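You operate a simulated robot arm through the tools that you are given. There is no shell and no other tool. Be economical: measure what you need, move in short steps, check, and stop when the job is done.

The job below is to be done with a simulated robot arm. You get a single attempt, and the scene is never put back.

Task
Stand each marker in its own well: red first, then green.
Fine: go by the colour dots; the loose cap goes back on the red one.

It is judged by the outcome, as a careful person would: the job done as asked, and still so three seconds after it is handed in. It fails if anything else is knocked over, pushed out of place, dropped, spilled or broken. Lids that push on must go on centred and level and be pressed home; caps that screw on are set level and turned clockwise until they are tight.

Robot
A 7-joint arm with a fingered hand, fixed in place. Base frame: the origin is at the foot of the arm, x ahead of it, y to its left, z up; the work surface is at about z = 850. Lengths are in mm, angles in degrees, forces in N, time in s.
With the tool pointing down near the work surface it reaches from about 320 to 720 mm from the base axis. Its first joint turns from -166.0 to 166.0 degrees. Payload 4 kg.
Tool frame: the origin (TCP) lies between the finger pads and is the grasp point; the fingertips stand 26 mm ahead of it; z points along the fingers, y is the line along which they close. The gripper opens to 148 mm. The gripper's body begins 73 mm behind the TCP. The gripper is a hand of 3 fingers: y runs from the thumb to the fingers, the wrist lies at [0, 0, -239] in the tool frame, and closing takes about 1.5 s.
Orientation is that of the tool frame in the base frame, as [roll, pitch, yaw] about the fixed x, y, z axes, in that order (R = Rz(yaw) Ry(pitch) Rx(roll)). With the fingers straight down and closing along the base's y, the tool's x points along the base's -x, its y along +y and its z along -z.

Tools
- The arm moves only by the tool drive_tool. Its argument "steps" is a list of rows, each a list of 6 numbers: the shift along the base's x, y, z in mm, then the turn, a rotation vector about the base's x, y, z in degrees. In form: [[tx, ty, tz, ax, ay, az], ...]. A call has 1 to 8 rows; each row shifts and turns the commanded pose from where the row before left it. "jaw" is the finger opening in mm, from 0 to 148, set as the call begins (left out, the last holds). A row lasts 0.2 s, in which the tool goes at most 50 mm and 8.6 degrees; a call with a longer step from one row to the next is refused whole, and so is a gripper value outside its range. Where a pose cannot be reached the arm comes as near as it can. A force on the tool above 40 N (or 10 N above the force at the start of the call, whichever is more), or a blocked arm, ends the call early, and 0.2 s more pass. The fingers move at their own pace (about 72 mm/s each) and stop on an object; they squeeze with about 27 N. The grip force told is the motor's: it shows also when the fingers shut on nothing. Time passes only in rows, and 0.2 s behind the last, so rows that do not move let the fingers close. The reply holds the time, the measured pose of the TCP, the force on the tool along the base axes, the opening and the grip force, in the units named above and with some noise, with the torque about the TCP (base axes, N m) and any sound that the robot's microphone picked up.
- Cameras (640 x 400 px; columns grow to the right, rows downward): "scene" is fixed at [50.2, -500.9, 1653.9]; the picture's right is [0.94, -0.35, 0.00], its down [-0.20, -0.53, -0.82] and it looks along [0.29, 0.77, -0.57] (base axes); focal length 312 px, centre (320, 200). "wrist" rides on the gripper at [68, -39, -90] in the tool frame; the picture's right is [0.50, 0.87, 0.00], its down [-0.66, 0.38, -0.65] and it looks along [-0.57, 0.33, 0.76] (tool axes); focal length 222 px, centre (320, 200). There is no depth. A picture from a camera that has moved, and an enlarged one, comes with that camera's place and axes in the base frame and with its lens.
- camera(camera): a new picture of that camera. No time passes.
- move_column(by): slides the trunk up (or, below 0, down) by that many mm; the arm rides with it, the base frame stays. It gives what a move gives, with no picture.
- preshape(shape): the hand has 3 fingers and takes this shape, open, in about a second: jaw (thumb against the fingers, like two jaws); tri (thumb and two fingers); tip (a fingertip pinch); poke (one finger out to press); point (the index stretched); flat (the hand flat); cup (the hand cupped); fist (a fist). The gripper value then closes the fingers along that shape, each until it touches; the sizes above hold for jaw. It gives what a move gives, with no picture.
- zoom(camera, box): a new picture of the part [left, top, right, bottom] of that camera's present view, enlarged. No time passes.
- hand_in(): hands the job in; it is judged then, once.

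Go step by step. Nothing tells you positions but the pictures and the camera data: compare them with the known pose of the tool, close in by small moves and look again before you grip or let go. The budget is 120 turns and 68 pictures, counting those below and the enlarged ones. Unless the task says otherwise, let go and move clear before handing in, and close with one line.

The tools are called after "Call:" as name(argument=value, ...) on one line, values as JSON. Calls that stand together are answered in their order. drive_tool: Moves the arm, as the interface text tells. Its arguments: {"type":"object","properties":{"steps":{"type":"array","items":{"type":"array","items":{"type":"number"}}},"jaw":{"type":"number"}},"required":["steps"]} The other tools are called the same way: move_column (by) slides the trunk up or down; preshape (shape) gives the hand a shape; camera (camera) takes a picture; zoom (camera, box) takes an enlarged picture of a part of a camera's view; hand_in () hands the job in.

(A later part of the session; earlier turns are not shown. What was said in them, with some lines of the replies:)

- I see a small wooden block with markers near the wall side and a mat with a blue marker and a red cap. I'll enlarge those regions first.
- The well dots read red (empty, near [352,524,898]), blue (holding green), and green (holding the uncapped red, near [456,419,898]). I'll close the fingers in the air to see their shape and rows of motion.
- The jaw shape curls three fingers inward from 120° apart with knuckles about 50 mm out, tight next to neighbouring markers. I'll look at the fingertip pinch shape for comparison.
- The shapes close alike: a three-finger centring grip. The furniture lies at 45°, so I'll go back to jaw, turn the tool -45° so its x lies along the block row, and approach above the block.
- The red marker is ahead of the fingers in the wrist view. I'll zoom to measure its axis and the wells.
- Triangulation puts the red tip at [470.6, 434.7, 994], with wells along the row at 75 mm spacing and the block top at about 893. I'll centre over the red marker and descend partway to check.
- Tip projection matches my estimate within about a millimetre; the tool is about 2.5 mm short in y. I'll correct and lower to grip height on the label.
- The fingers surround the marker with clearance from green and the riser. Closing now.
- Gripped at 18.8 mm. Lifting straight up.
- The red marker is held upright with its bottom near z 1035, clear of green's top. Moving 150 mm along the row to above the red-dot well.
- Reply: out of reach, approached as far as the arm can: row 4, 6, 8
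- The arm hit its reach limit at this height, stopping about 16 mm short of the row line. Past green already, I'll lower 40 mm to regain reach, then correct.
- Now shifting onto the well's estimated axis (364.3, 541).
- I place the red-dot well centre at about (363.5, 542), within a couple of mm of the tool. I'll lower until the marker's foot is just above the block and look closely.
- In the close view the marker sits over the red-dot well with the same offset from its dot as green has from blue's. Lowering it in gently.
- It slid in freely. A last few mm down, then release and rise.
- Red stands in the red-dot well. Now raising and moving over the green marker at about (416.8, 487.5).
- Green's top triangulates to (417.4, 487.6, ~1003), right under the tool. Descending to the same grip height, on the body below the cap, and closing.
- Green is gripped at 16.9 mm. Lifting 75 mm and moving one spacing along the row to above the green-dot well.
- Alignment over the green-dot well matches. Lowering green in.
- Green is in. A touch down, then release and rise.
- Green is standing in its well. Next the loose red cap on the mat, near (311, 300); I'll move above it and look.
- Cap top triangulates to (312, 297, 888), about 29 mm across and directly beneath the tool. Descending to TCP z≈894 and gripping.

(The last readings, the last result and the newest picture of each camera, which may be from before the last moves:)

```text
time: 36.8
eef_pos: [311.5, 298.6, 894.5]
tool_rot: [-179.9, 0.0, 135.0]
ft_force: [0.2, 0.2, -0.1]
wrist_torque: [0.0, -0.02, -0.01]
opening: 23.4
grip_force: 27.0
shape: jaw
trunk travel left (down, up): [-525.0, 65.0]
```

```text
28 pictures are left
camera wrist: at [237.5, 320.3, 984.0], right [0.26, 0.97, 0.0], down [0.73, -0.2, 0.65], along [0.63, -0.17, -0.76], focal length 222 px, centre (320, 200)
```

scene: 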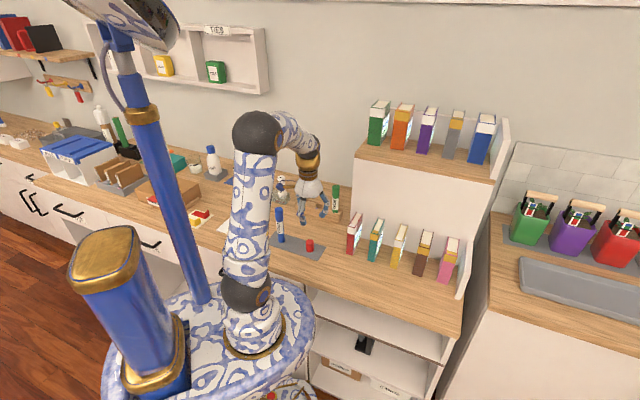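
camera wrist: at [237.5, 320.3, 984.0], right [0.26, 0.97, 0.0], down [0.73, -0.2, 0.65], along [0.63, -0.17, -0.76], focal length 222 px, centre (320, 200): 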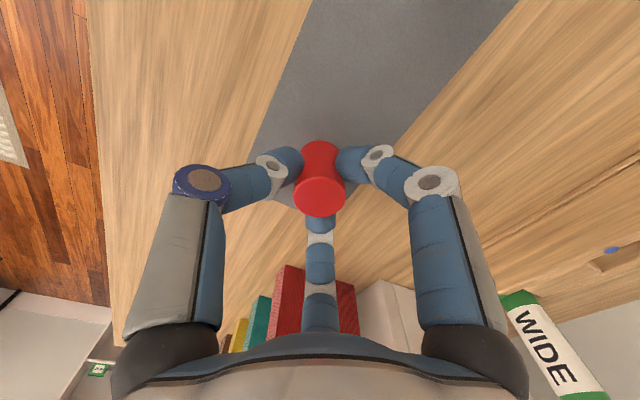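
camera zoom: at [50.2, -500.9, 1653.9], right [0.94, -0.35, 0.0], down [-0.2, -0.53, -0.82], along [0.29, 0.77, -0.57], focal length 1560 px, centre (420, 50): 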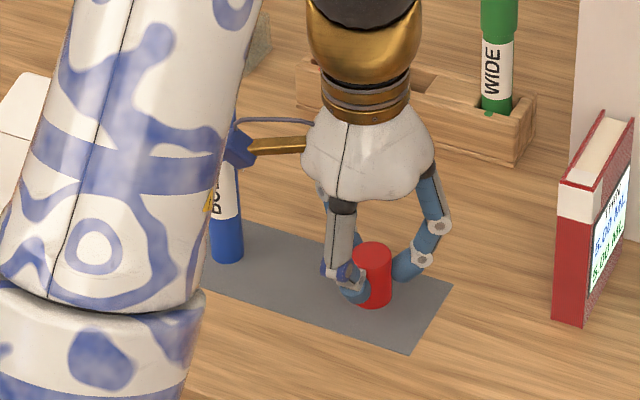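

The cap is held (23 mm). Lifting straight up and checking that the blue marker is undisturbed.

Call:
drive_tool(steps=[[0, 0, 15, 0, 0, 0], [0, 0, 30, 0, 0, 0], [0, 0, 40, 0, 0, 0], [0, 0, 40, 0, 0, 0], [0, 0, 45, 0, 0, 0], [0, 0, 0, 0, 0, 0]])

Call:
drive_tool(steps=[[6.5, 30, 0, 0, 0, 0], [6.5, 30, 0, 0, 0, 0], [6.5, 30, 0, 0, 0, 0], [6.5, 30, 0, 0, 0, 0], [6.5, 30, 0, 0, 0, 0], [6.5, 30, 0, 0, 0, 0], [6.5, 30, 0, 0, 0, 0], [6.5, 30, 0, 0, 0, 0]])

Call:
zoom(camera="scene", box=[250, 140, 350, 270])

Call:
zoom(camera="wrist", box=[250, 80, 390, 230])

```text
time: 38.2
eef_pos: [313.7, 298.1, 1061.6]
tool_rot: [179.9, 0.0, 135.0]
ft_force: [0.8, -0.7, -0.1]
wrist_torque: [0.0, -0.02, -0.01]
opening: 23.3
grip_force: 27.3
shape: jaw
trunk travel left (down, up): [-525.0, 65.0]
```

```text
time: 40.0
eef_pos: [365.2, 539.3, 1062.1]
tool_rot: [-179.9, 0.1, 135.0]
ft_force: [-0.2, 0.2, 0.4]
wrist_torque: [-0.02, 0.0, 0.01]
opening: 23.1
grip_force: 26.8
shape: jaw
trunk travel left (down, up): [-525.0, 65.0]
```

```text
3.08 times, centred on (300, 205) of scene
camera zoom: at [50.2, -500.9, 1653.9], right [0.94, -0.35, 0.0], down [-0.2, -0.53, -0.82], along [0.29, 0.77, -0.57], focal length 960 px, centre (382, 185)
```

zoom: 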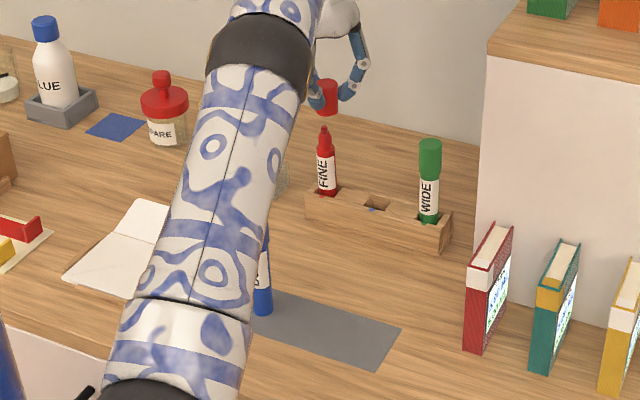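

```text
2.67 times, centred on (320, 155) of wrist
camera zoom: at [289.0, 559.8, 1152.6], right [0.26, 0.97, 0.0], down [0.73, -0.19, 0.65], along [0.63, -0.17, -0.76], focal length 592 px, centre (320, 320)
```

zoom: 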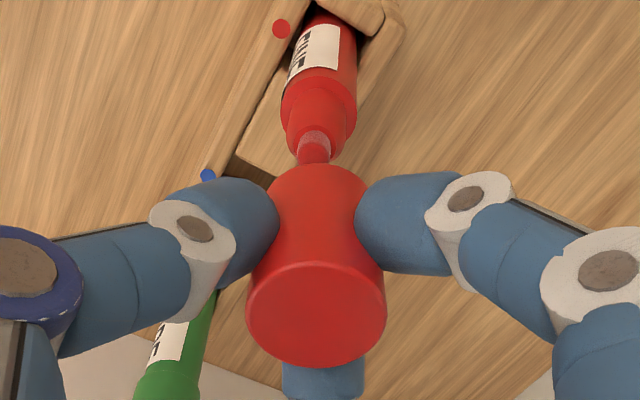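

Blue still stands. The red marker leans slightly in its well, so I'll zoom to measure the tip relative to the cap.

Call:
zoom(camera="scene", box=[290, 160, 330, 210])

```text
8.00 times, centred on (310, 185) of scene
camera zoom: at [50.2, -500.9, 1653.9], right [0.94, -0.35, 0.0], down [-0.2, -0.53, -0.82], along [0.29, 0.77, -0.57], focal length 2497 px, centre (400, 320)
```

zoom: 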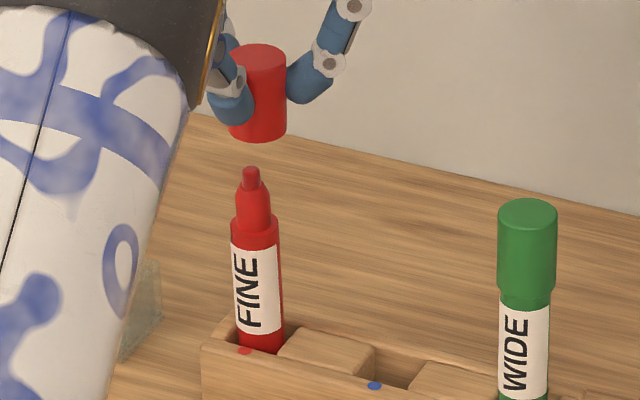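

The nib sits about 5 mm toward -x from the cap axis. Shifting to match and lowering to just above the nib.

Call:
drive_tool(steps=[[-2.6, 0, 0, 0, 0, 0], [-2.6, 0, -5, 0, 0, 0], [0, 0, -10, 0, 0, 0], [0, 0, 0, 0, 0, 0]])

Call:
zoom(camera="scene", box=[290, 160, 330, 210])

Call:
zoom(camera="wrist", box=[270, 80, 370, 230])

```text
time: 41.0
eef_pos: [357.8, 540.5, 1048.0]
tool_rot: [179.9, 0.0, 135.0]
ft_force: [0.7, -0.2, 0.0]
wrist_torque: [0.0, 0.03, 0.02]
opening: 23.1
grip_force: 27.6
shape: jaw
trunk travel left (down, up): [-525.0, 65.0]
```

```text
8.00 times, centred on (310, 185) of scene
camera zoom: at [50.2, -500.9, 1653.9], right [0.94, -0.35, 0.0], down [-0.2, -0.53, -0.82], along [0.29, 0.77, -0.57], focal length 2497 px, centre (400, 320)
```

zoom: 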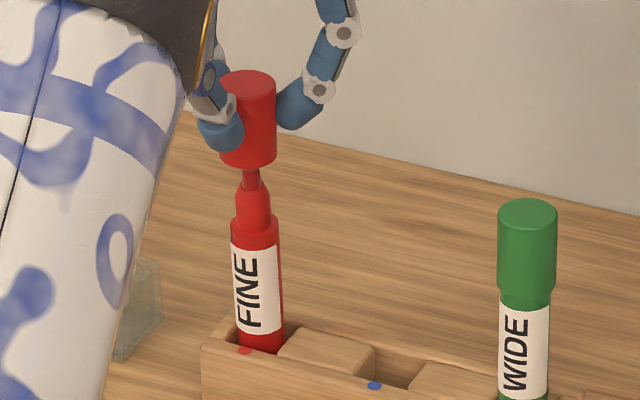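

```text
2.67 times, centred on (320, 155) of wrist
camera zoom: at [283.5, 560.1, 1138.7], right [0.26, 0.97, 0.0], down [0.73, -0.2, 0.65], along [0.63, -0.17, -0.76], focal length 592 px, centre (320, 320)
```

zoom: 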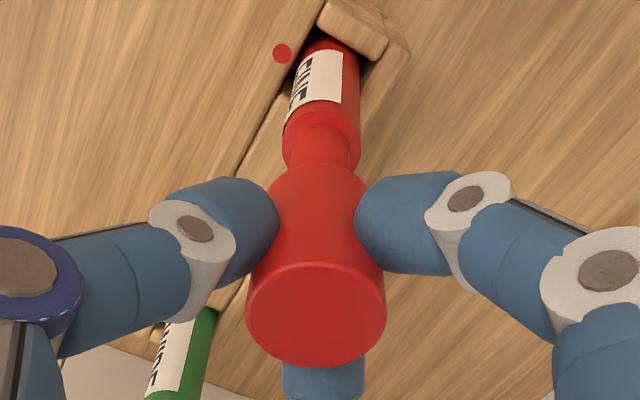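

The nib is inside the cap's outline; a 1 mm trim and then lowering gently over the neck.

Call:
drive_tool(steps=[[0.9, 0, -5, 0, 0, 0], [0, 0, -6, 0, 0, 0], [0, 0, -6, 0, 0, 0], [0, 0, 0, 0, 0, 0]])

Call:
zoom(camera="scene", box=[290, 160, 330, 210])

```text
time: 42.0
eef_pos: [360.5, 539.0, 1031.6]
tool_rot: [180.0, 0.0, 135.1]
ft_force: [0.5, 0.5, 0.0]
wrist_torque: [0.01, -0.02, 0.0]
opening: 23.3
grip_force: 26.9
shape: jaw
trunk travel left (down, up): [-525.0, 65.0]
```

```text
8.00 times, centred on (310, 185) of scene
camera zoom: at [50.2, -500.9, 1653.9], right [0.94, -0.35, 0.0], down [-0.2, -0.53, -0.82], along [0.29, 0.77, -0.57], focal length 2497 px, centre (400, 320)
```

zoom: 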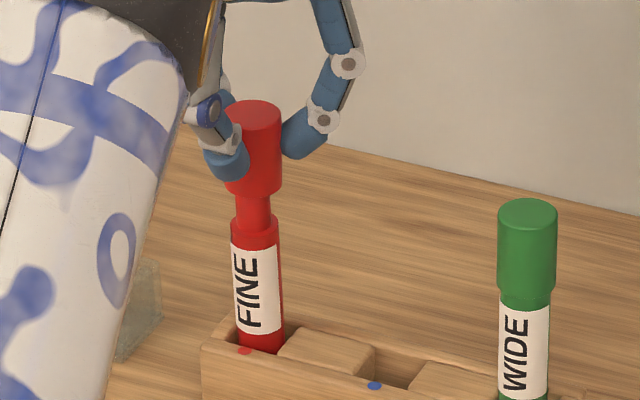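

Nib is inside with no contact force. Continuing down to the shoulder.

Call:
drive_tool(steps=[[0, 0, -4, 0, 0, 0], [0, 0, -4, 0, 0, 0], [0, 0, -4, 0, 0, 0], [0, 0, -3, 0, 0, 0], [0, 0, -3, 0, 0, 0], [0, 0, 0, 0, 0, 0]])

Call:
zoom(camera="scene", box=[290, 160, 330, 210])

```text
time: 43.4
eef_pos: [360.6, 539.5, 1013.0]
tool_rot: [-180.0, 0.0, 135.0]
ft_force: [0.2, 0.9, -0.2]
wrist_torque: [0.01, -0.01, 0.01]
opening: 23.4
grip_force: 26.9
shape: jaw
trunk travel left (down, up): [-525.0, 65.0]
```

```text
8.00 times, centred on (310, 185) of scene
camera zoom: at [50.2, -500.9, 1653.9], right [0.94, -0.35, 0.0], down [-0.2, -0.53, -0.82], along [0.29, 0.77, -0.57], focal length 2497 px, centre (400, 320)
```

zoom: 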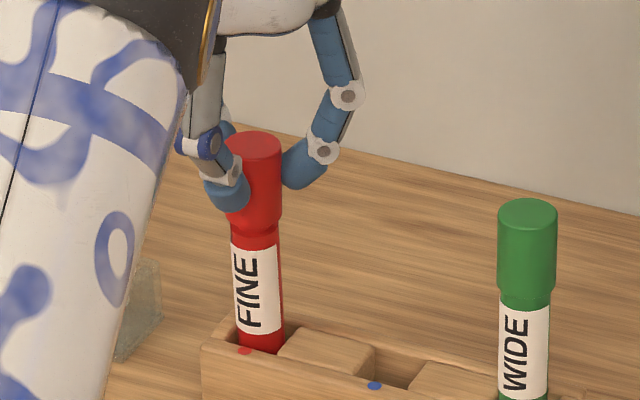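

The cap is at the shoulder. Pressing down in small steps until it seats.

Call:
drive_tool(steps=[[0.5, 0.3, -2, 0, 0, 0], [0.5, 0.3, -2, 0, 0, 0], [0, 0, -2, 0, 0, 0], [0, 0, -2, 0, 0, 0], [0, 0, -2, 0, 0, 0], [0, 0, -2, 0, 0, 0]])

Call:
zoom(camera="scene", box=[290, 160, 330, 210])

```text
time: 44.8
eef_pos: [361.3, 538.6, 1006.2]
tool_rot: [179.6, -0.1, 135.0]
ft_force: [1.7, 4.7, 39.9]
wrist_torque: [0.05, -0.12, -0.07]
opening: 25.9
grip_force: 27.1
shape: jaw
trunk travel left (down, up): [-525.0, 65.0]
```

```text
8.00 times, centred on (310, 185) of scene
camera zoom: at [50.2, -500.9, 1653.9], right [0.94, -0.35, 0.0], down [-0.2, -0.53, -0.82], along [0.29, 0.77, -0.57], focal length 2497 px, centre (400, 320)
```

zoom: 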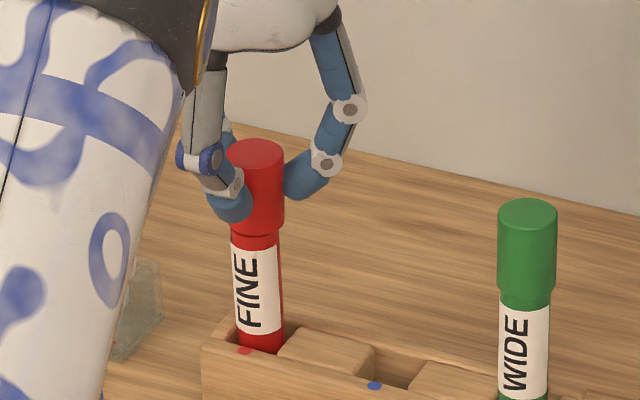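

Force reached 40 N as the cap met the shoulder, with the same gap to the label as green's cap. One more firm press to make sure it's home.

Call:
drive_tool(steps=[[0, 0, -2, 0, 0, 0], [0, 0, -2, 0, 0, 0], [0, 0, -2, 0, 0, 0]])

Call:
zoom(camera="scene", box=[295, 170, 325, 210])

```text
time: 45.2
eef_pos: [361.9, 539.0, 1005.1]
tool_rot: [179.3, -0.2, 134.9]
ft_force: [-1.2, -1.0, 26.5]
wrist_torque: [-0.07, -0.04, 0.0]
opening: 26.4
grip_force: 26.8
shape: jaw
trunk travel left (down, up): [-525.0, 65.0]
stopped in row 2: the force on the tool passed its limit at 51 N (the readings are from after the stop); the commanded pose is now the measured one
```

```text
10.00 times, centred on (310, 190) of scene
camera zoom: at [50.2, -500.9, 1653.9], right [0.94, -0.35, 0.0], down [-0.2, -0.53, -0.82], along [0.29, 0.77, -0.57], focal length 3121 px, centre (420, 300)
```

zoom: 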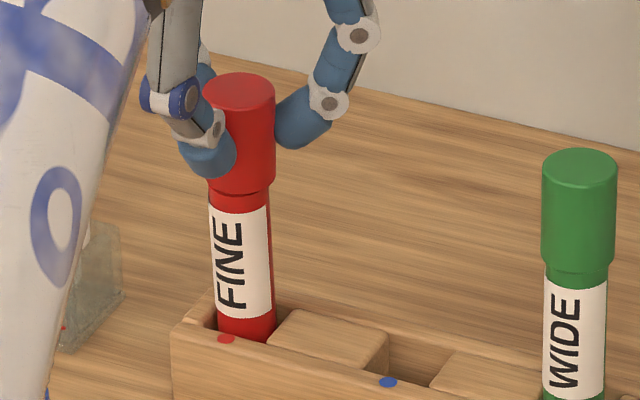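

The cap is seated like green's. Releasing and rising.

Call:
drive_tool(steps=[[0, 0, 1, 0, 0, 0], [0, 0, 0, 0, 0, 0], [0, 0, 0, 0, 0, 0], [0, 0, 0, 0, 0, 0], [0, 0, 0, 0, 0, 0], [0, 0, 20, 0, 0, 0], [0, 0, 35, 0, 0, 0]], jaw=66)

Call:
zoom(camera="scene", box=[290, 160, 330, 210])

Call:
zoom(camera="wrist", box=[240, 20, 400, 220])

```text
time: 46.9
eef_pos: [361.7, 538.5, 1057.3]
tool_rot: [179.6, -0.2, 135.0]
ft_force: [-0.6, -0.6, -0.1]
wrist_torque: [-0.01, 0.01, -0.01]
opening: 65.7
grip_force: 0.1
shape: jaw
trunk travel left (down, up): [-525.0, 65.0]
```

```text
8.00 times, centred on (310, 185) of scene
camera zoom: at [50.2, -500.9, 1653.9], right [0.94, -0.35, 0.0], down [-0.2, -0.53, -0.82], along [0.29, 0.77, -0.57], focal length 2497 px, centre (400, 320)
```

zoom: 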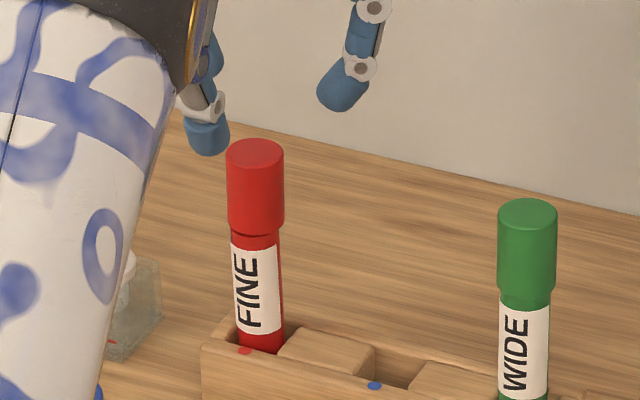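

```text
2.00 times, centred on (320, 120) of wrist
camera zoom: at [286.6, 559.1, 1147.3], right [0.26, 0.97, 0.01], down [0.73, -0.2, 0.65], along [0.63, -0.17, -0.76], focal length 444 px, centre (320, 360)
```

zoom: 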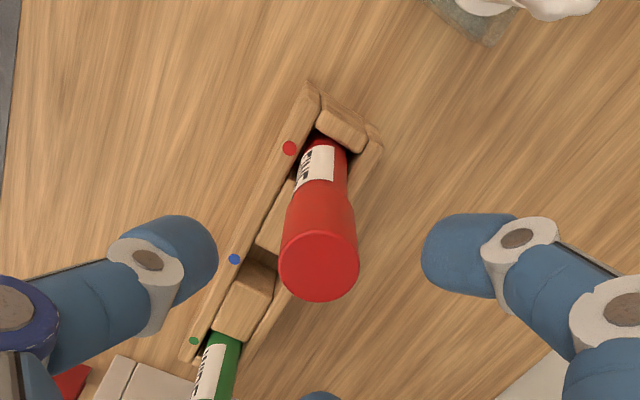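

Red is capped and standing. Now the blue marker on the mat, near (224.5, 378); moving above it.

Call:
drive_tool(steps=[[0, 0, 20, 0, 0, 0], [-19.6, -23, 0, 0, 0, 0], [-19.6, -23, 0, 0, 0, 0], [-19.6, -23, 0, 0, 0, 0], [-19.6, -23, 0, 0, 0, 0], [-19.6, -23, 0, 0, 0, 0], [-19.6, -23, 0, 0, 0, 0], [-19.6, -22.5, 0, 0, 0, 0]])

Call:
camera(camera="wrist")

Call:
zoom(camera="scene", box=[250, 160, 350, 270])

```text
time: 48.6
eef_pos: [222.9, 379.3, 1077.9]
tool_rot: [179.7, -0.1, 135.0]
ft_force: [0.0, 0.2, 0.4]
wrist_torque: [0.0, -0.02, 0.01]
opening: 65.4
grip_force: 0.0
shape: jaw
trunk travel left (down, up): [-525.0, 65.0]
```

```text
16 pictures are left
camera wrist: at [147.3, 399.4, 1168.0], right [0.26, 0.97, 0.01], down [0.73, -0.2, 0.66], along [0.63, -0.17, -0.76], focal length 222 px, centre (320, 200)
```

wrist: 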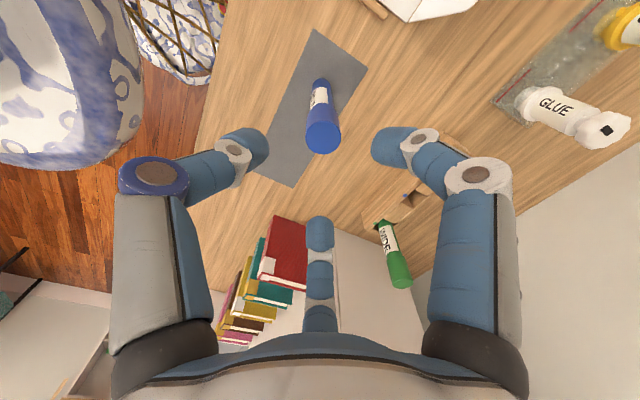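

```text
3.64 times, centred on (300, 215) of scene
camera zoom: at [50.2, -500.9, 1653.9], right [0.94, -0.35, 0.0], down [-0.2, -0.53, -0.82], along [0.29, 0.77, -0.57], focal length 1135 px, centre (393, 146)
```

zoom: 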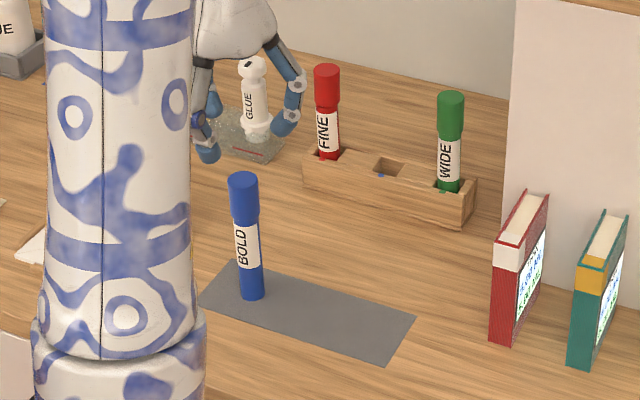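

Blue's top triangulates to (225.9, 380.2, 998). Correcting 2.5 mm, descending and gripping on the label.

Call:
drive_tool(steps=[[2.6, 1.1, -20, 0, 0, 0], [0, 0, -25, 0, 0, 0], [0, 0, -25, 0, 0, 0], [0, 0, -25, 0, 0, 0], [0, 0, -25, 0, 0, 0], [0, 0, -11, 0, 0, 0], [0, 0, 0, 0, 0, 0]])

Call:
drive_tool(steps=[[0, 0, 0, 0, 0, 0], [0, 0, 0, 0, 0, 0], [0, 0, 0, 0, 0, 0], [0, 0, 0, 0, 0, 0], [0, 0, 0, 0, 0, 0], [0, 0, 0, 0, 0, 0]], jaw=5)

Call:
zoom(camera="scene", box=[250, 170, 350, 270])

```text
time: 50.2
eef_pos: [226.4, 381.6, 946.4]
tool_rot: [179.6, -0.1, 134.9]
ft_force: [0.4, 0.8, -0.5]
wrist_torque: [-0.02, 0.02, 0.0]
opening: 65.5
grip_force: 0.1
shape: jaw
trunk travel left (down, up): [-525.0, 65.0]
```

```text
time: 51.6
eef_pos: [226.7, 381.9, 946.0]
tool_rot: [179.7, -0.2, 134.9]
ft_force: [0.1, 0.2, -0.4]
wrist_torque: [-0.01, 0.01, 0.02]
opening: 19.3
grip_force: 27.0
shape: jaw
trunk travel left (down, up): [-525.0, 65.0]
```

```text
4.00 times, centred on (300, 220) of scene
camera zoom: at [50.2, -500.9, 1653.9], right [0.94, -0.35, 0.0], down [-0.2, -0.53, -0.82], along [0.29, 0.77, -0.57], focal length 1248 px, centre (400, 120)
```

zoom: 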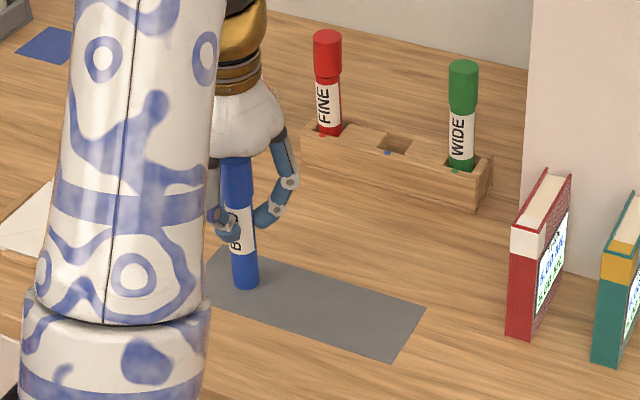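

Blue is gripped. Lifting, sliding along the row to the middle well's line, then forward between red and green with the hand above their tops.

Call:
drive_tool(steps=[[0, 0, 15, 0, 0, 0], [0, 0, 30, 0, 0, 0], [0, 0, 35, 0, 0, 0], [0, 0, 40, 0, 0, 0], [14, -14, 0, 0, 0, 0], [14, -14, 0, 0, 0, 0], [14.3, -14.3, 0, 0, 0, 0]])

Call:
drive_tool(steps=[[20, 20, 0, 0, 0, 0], [20, 20, 0, 0, 0, 0], [20, 20, 0, 0, 0, 0], [20, 20, 0, 0, 0, 0], [20, 20, 0, 0, 0, 0], [20, 20, 0, 0, 0, 0], [20, 20, 0, 0, 0, 0], [8.2, 8.2, 0, 0, 0, 0]])

Call:
zoom(camera="scene", box=[285, 160, 345, 215])

Call:
zoom(camera="wrist", box=[240, 20, 400, 180])

```text
time: 53.2
eef_pos: [271.6, 337.9, 1068.1]
tool_rot: [179.8, -0.1, 134.9]
ft_force: [0.0, -0.3, 0.0]
wrist_torque: [-0.03, 0.01, 0.02]
opening: 19.2
grip_force: 27.0
shape: jaw
trunk travel left (down, up): [-525.0, 65.0]
```

```text
time: 55.0
eef_pos: [417.5, 488.1, 1067.1]
tool_rot: [179.7, -0.1, 135.0]
ft_force: [-0.3, 0.3, -0.1]
wrist_torque: [0.01, 0.02, -0.01]
opening: 19.3
grip_force: 26.6
shape: jaw
trunk travel left (down, up): [-525.0, 65.0]
```

```text
7.27 times, centred on (315, 188) of scene
camera zoom: at [50.2, -500.9, 1653.9], right [0.94, -0.35, 0.0], down [-0.2, -0.53, -0.82], along [0.29, 0.77, -0.57], focal length 2270 px, centre (356, 291)
```

zoom: 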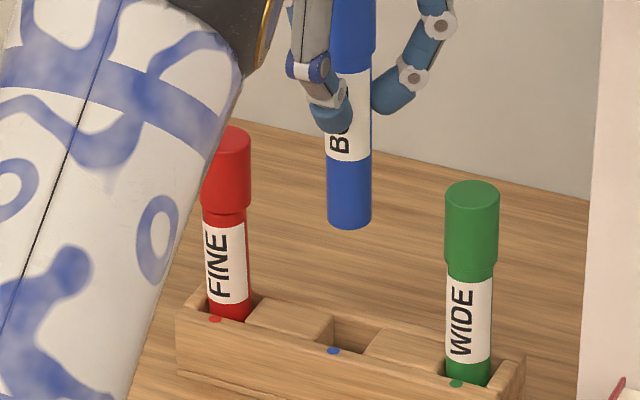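

```text
2.50 times, centred on (320, 100) of wrist
camera zoom: at [342.4, 507.7, 1156.8], right [0.26, 0.97, 0.01], down [0.73, -0.2, 0.65], along [0.63, -0.17, -0.76], focal length 555 px, centre (320, 450)
```

zoom: 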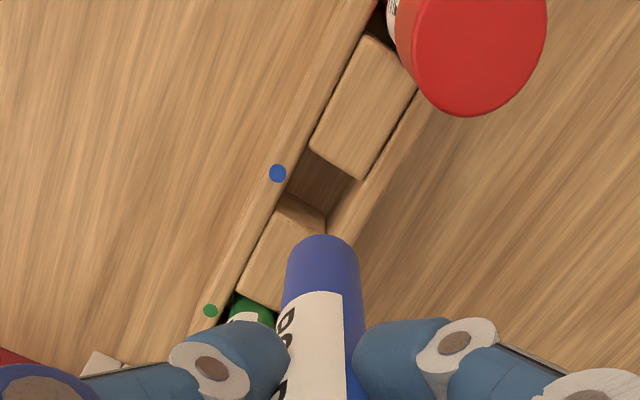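

Nearly aligned; the marker's foot looks about 1.5 mm to the right. Trimming and lowering to just above the well.

Call:
drive_tool(steps=[[-1.3, 0.3, -15, 0, 0, 0], [0, 0, -20, 0, 0, 0], [0, 0, -20, 0, 0, 0], [0, 0, -13, 0, 0, 0], [0, 0, 0, 0, 0, 0]])

Call:
zoom(camera="scene", box=[290, 165, 345, 215])

Call:
zoom(camera="wrist", box=[250, 70, 390, 180])

```text
time: 56.2
eef_pos: [415.7, 487.0, 997.0]
tool_rot: [179.7, -0.1, 135.0]
ft_force: [0.0, -0.3, -0.8]
wrist_torque: [-0.02, -0.01, 0.0]
opening: 19.1
grip_force: 27.1
shape: jaw
trunk travel left (down, up): [-525.0, 65.0]
```

```text
8.00 times, centred on (318, 190) of scene
camera zoom: at [50.2, -500.9, 1653.9], right [0.94, -0.35, 0.0], down [-0.2, -0.53, -0.82], along [0.29, 0.77, -0.57], focal length 2497 px, centre (340, 280)
```

zoom: 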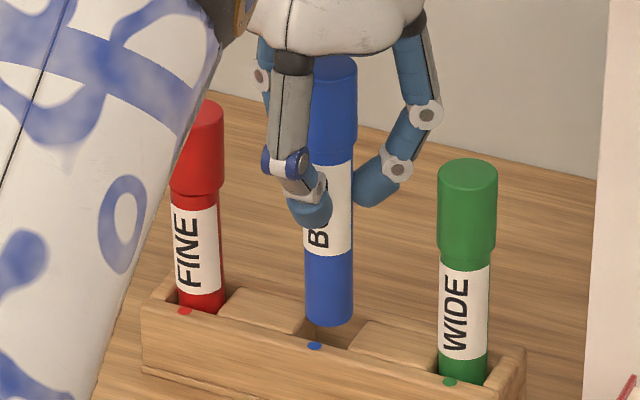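

```text
3.64 times, centred on (320, 125) of wrist
camera zoom: at [340.3, 507.0, 1087.8], right [0.26, 0.97, 0.0], down [0.73, -0.2, 0.65], along [0.63, -0.17, -0.76], focal length 808 px, centre (320, 473)
```

zoom: 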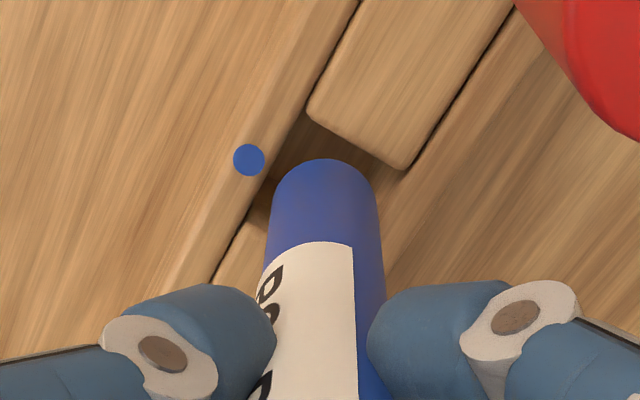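

Well aligned with clear space to both neighbours. Lowering in.

Call:
drive_tool(steps=[[0, 0, -10, 0, 0, 0], [0, 0, -10, 0, 0, 0], [0, 0, -10, 0, 0, 0], [0, 0, -8, 0, 0, 0], [0, 0, -6, 0, 0, 0], [0, 0, -4, 0, 0, 0], [0, 0, 0, 0, 0, 0]])

Call:
zoom(camera="scene", box=[290, 165, 345, 215])

```text
time: 57.9
eef_pos: [416.3, 487.4, 952.4]
tool_rot: [179.5, 0.0, 135.0]
ft_force: [1.2, 1.9, 14.5]
wrist_torque: [0.03, 0.01, 0.01]
opening: 19.8
grip_force: 27.4
shape: jaw
trunk travel left (down, up): [-525.0, 65.0]
```

```text
8.00 times, centred on (318, 190) of scene
camera zoom: at [50.2, -500.9, 1653.9], right [0.94, -0.35, 0.0], down [-0.2, -0.53, -0.82], along [0.29, 0.77, -0.57], focal length 2497 px, centre (340, 280)
```

zoom: 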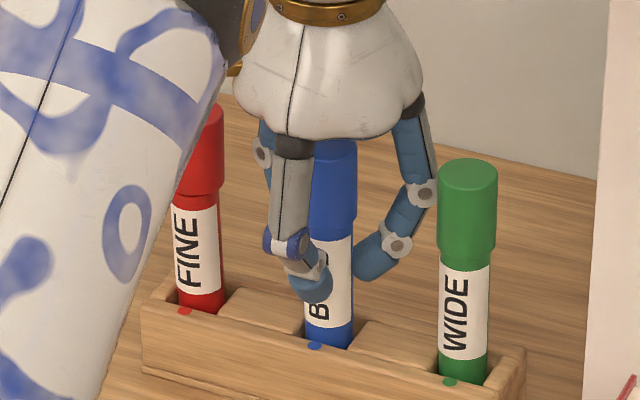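

Blue rests on the well floor (14 N contact). Unloading, opening modestly, and rising clear.

Call:
drive_tool(steps=[[0, 0, 1.5, 0, 0, 0], [0, 0, 0, 0, 0, 0], [0, 0, 0, 0, 0, 0], [0, 0, 0, 0, 0, 0], [0, 0, 15, 0, 0, 0], [0, 0, 30, 0, 0, 0], [0, 0, 40, 0, 0, 0], [0, 0, 40, 0, 0, 0]], jaw=58)

Call:
drive_tool(steps=[[-20, -20, 10, 0, 0, 0], [-25, -25, 10, 0, 0, 0], [-25, -25, 0, 0, 0, 0], [-25, -25, 0, 0, 0, 0], [-20, -20, 0, 0, 0, 0], [0, 0, 0, 0, 0, 0]])

Call:
zoom(camera="scene", box=[285, 160, 345, 215])

Call:
camera(camera="scene")

```text
time: 59.6
eef_pos: [415.6, 488.3, 1077.1]
tool_rot: [179.7, -0.2, 135.0]
ft_force: [0.4, 0.1, 0.8]
wrist_torque: [0.0, 0.0, -0.03]
opening: 57.9
grip_force: 0.0
shape: jaw
trunk travel left (down, up): [-525.0, 65.0]
```

```text
time: 61.0
eef_pos: [302.0, 375.8, 1098.7]
tool_rot: [179.7, 0.0, 134.9]
ft_force: [0.3, -0.2, -0.3]
wrist_torque: [0.02, 0.0, -0.02]
opening: 57.7
grip_force: 0.0
shape: jaw
trunk travel left (down, up): [-525.0, 65.0]
```

```text
7.27 times, centred on (315, 188) of scene
camera zoom: at [50.2, -500.9, 1653.9], right [0.94, -0.35, 0.0], down [-0.2, -0.53, -0.82], along [0.29, 0.77, -0.57], focal length 2270 px, centre (356, 291)
```

zoom: 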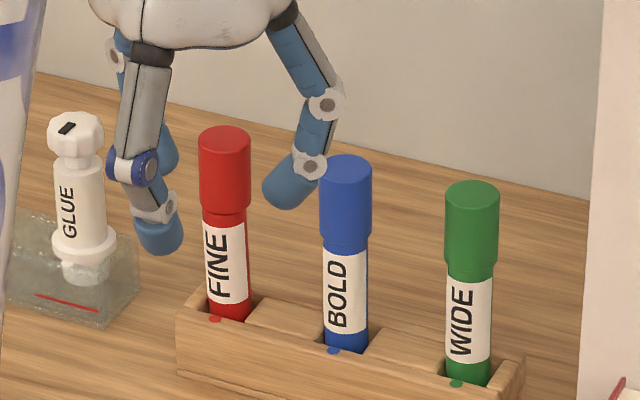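

```text
7 pictures are left
```

scene: 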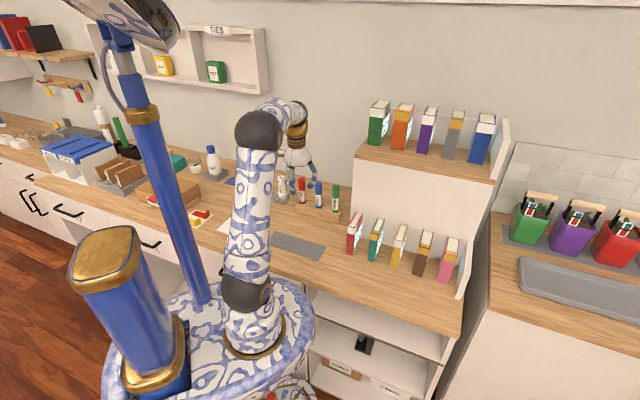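

All three markers stand in matching wells. One last close look at the red cap's seating.

Call:
zoom(camera="scene", box=[305, 172, 345, 202])

Call:
zoom(camera="scene", box=[308, 174, 326, 192])

Call:
zoom(camera="scene", box=[294, 172, 312, 190])

```text
13.33 times, centred on (325, 187) of scene
camera zoom: at [50.2, -500.9, 1653.9], right [0.94, -0.35, 0.0], down [-0.2, -0.53, -0.82], along [0.29, 0.77, -0.57], focal length 4161 px, centre (253, 373)
```

zoom: 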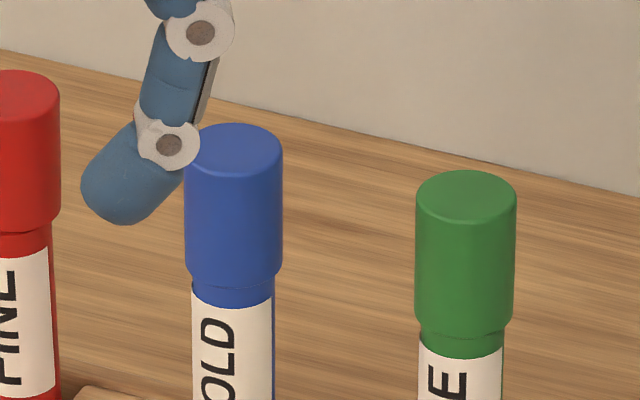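

```text
16.00 times, centred on (317, 183) of scene
camera zoom: at [50.2, -500.9, 1653.9], right [0.94, -0.35, 0.0], down [-0.2, -0.53, -0.82], along [0.29, 0.77, -0.57], focal length 4994 px, centre (368, 472)
```

zoom: 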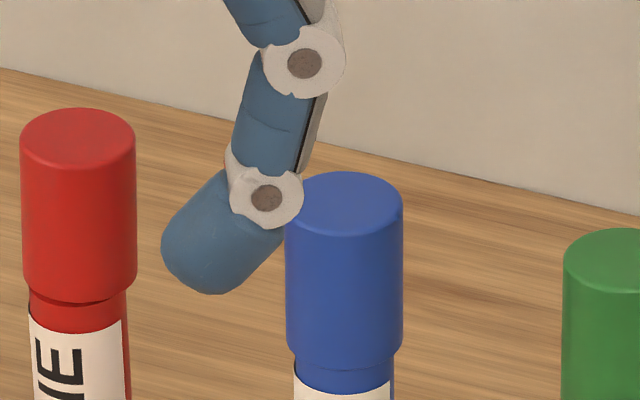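

```text
16.00 times, centred on (303, 181) of scene
camera zoom: at [50.2, -500.9, 1653.9], right [0.94, -0.35, 0.0], down [-0.2, -0.53, -0.82], along [0.29, 0.77, -0.57], focal length 4994 px, centre (592, 504)
```

zoom: 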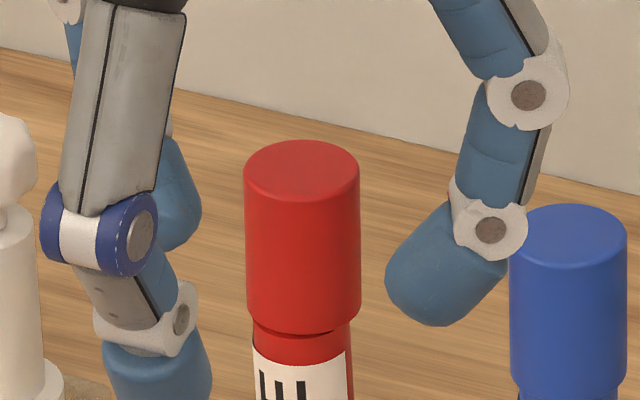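

The red cap looks home like the others, but its seam shows a slight shadow, so I'll give it a centred press from above with closed fingertips. Moving over it first.

Call:
drive_tool(steps=[[0, 0, 0, 0, 0, 0], [9.9, 27.2, 0, 0, 0, 0], [9.9, 27.2, 0, 0, 0, 0], [9.9, 27.2, 0, 0, 0, 0], [9.9, 27.2, 0, 0, 0, 0], [9.9, 27.2, -12, 0, 0, 0], [9.9, 27.2, -12, 0, 0, 0], [0, 0, 0, 0, 0, 0]], jaw=0)

Call:
camera(camera="wrist")

```text
time: 62.9
eef_pos: [362.9, 537.4, 1073.9]
tool_rot: [179.7, -0.1, 135.0]
ft_force: [1.0, -0.1, 0.6]
wrist_torque: [-0.01, -0.02, 0.02]
opening: 0.0
grip_force: 26.9
shape: jaw
trunk travel left (down, up): [-525.0, 65.0]
```

```text
3 pictures are left
camera wrist: at [287.5, 557.1, 1164.3], right [0.26, 0.97, 0.0], down [0.73, -0.2, 0.65], along [0.63, -0.17, -0.76], focal length 222 px, centre (320, 200)
```

wrist: 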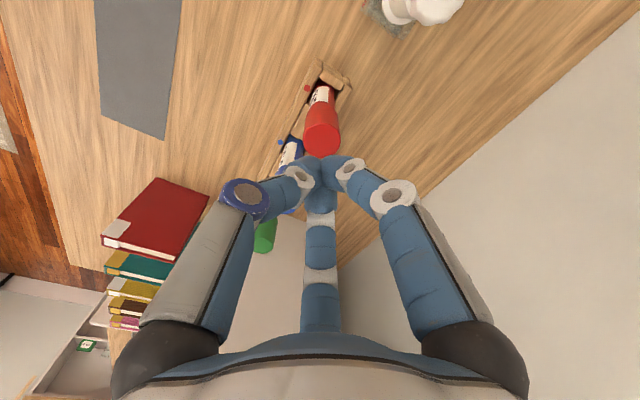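

The cap top is at about (362.5, 538.7), directly under. Trimming 1.5 mm and pressing down slowly until the force limit.

Call:
drive_tool(steps=[[0, 1.5, -12, 0, 0, 0], [0, 0, -12, 0, 0, 0], [0, 0, -8, 0, 0, 0], [0, 0, -4, 0, 0, 0], [0, 0, -3, 0, 0, 0], [0, 0, -3, 0, 0, 0], [0, 0, -2, 0, 0, 0], [0, 0, -2, 0, 0, 0]])

```text
time: 64.6
eef_pos: [362.2, 538.9, 1036.5]
tool_rot: [178.8, -0.2, 135.0]
ft_force: [-0.1, -0.9, 16.7]
wrist_torque: [-0.05, 0.03, -0.05]
opening: 0.1
grip_force: 27.2
shape: jaw
trunk travel left (down, up): [-525.0, 65.0]
stopped in row 8: the force on the tool passed its limit at 44 N (the readings are from after the stop); the commanded pose is now the measured one
```

Contact and 44 N reached with no give. One more press to confirm it doesn't move.

Call:
drive_tool(steps=[[0, 0, -1, 0, 0, 0], [0, 0, -1, 0, 0, 0], [0, 0, -1, 0, 0, 0], [0, 0, -1, 0, 0, 0]])

Call:
drive_tool(steps=[[0, 0, 10, 0, 0, 0], [0, 0, 25, 0, 0, 0], [0, 0, 25, 0, 0, 0], [-20, -20, 0, 0, 0, 0], [-25, -25, 0, 0, 0, 0], [-25, -25, 0, 0, 0, 0], [-20, -25, 0, 0, 0, 0], [0, 0, 0, 0, 0, 0]])

Call:
zoom(camera="scene", box=[294, 172, 326, 204])

```text
time: 65.3
eef_pos: [362.2, 538.8, 1037.0]
tool_rot: [178.6, -0.3, 135.0]
ft_force: [-0.6, -1.7, 16.6]
wrist_torque: [0.03, 0.11, 0.0]
opening: 0.0
grip_force: 27.3
shape: jaw
trunk travel left (down, up): [-525.0, 65.0]
stopped in row 3: the force on the tool passed its limit at 42 N (the readings are from after the stop); the commanded pose is now the measured one
```

```text
time: 67.1
eef_pos: [270.9, 442.8, 1093.6]
tool_rot: [178.9, -0.3, 135.0]
ft_force: [-0.9, 0.3, -0.5]
wrist_torque: [0.02, 0.0, 0.02]
opening: 0.3
grip_force: 27.3
shape: jaw
trunk travel left (down, up): [-525.0, 65.0]
```

```text
12.50 times, centred on (310, 188) of scene
camera zoom: at [50.2, -500.9, 1653.9], right [0.94, -0.35, 0.0], down [-0.2, -0.53, -0.82], along [0.29, 0.77, -0.57], focal length 3901 px, centre (445, 350)
```

zoom: 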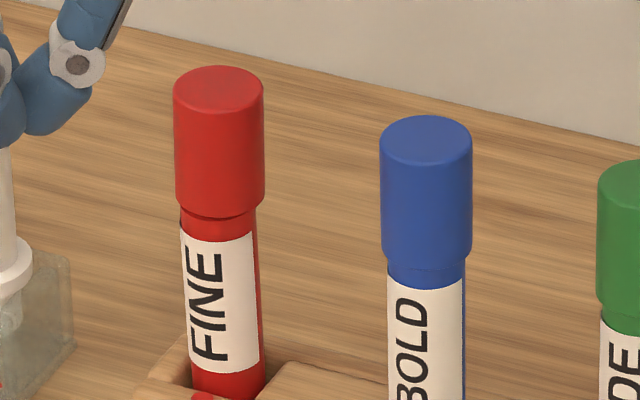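

All three markers stand in their colour-matched wells, the red cap is pressed home, and the hand is clear with nothing else disturbed. Handing in.

Call:
hand_in()

```text
The job is handed in.
```

The red marker went into its own well first, then the green, and the loose cap is pressed back on the red one. I also stood the blue marker in the blue-dot well, since you asked for each marker in its own. The red marker leans about 2° in its well.
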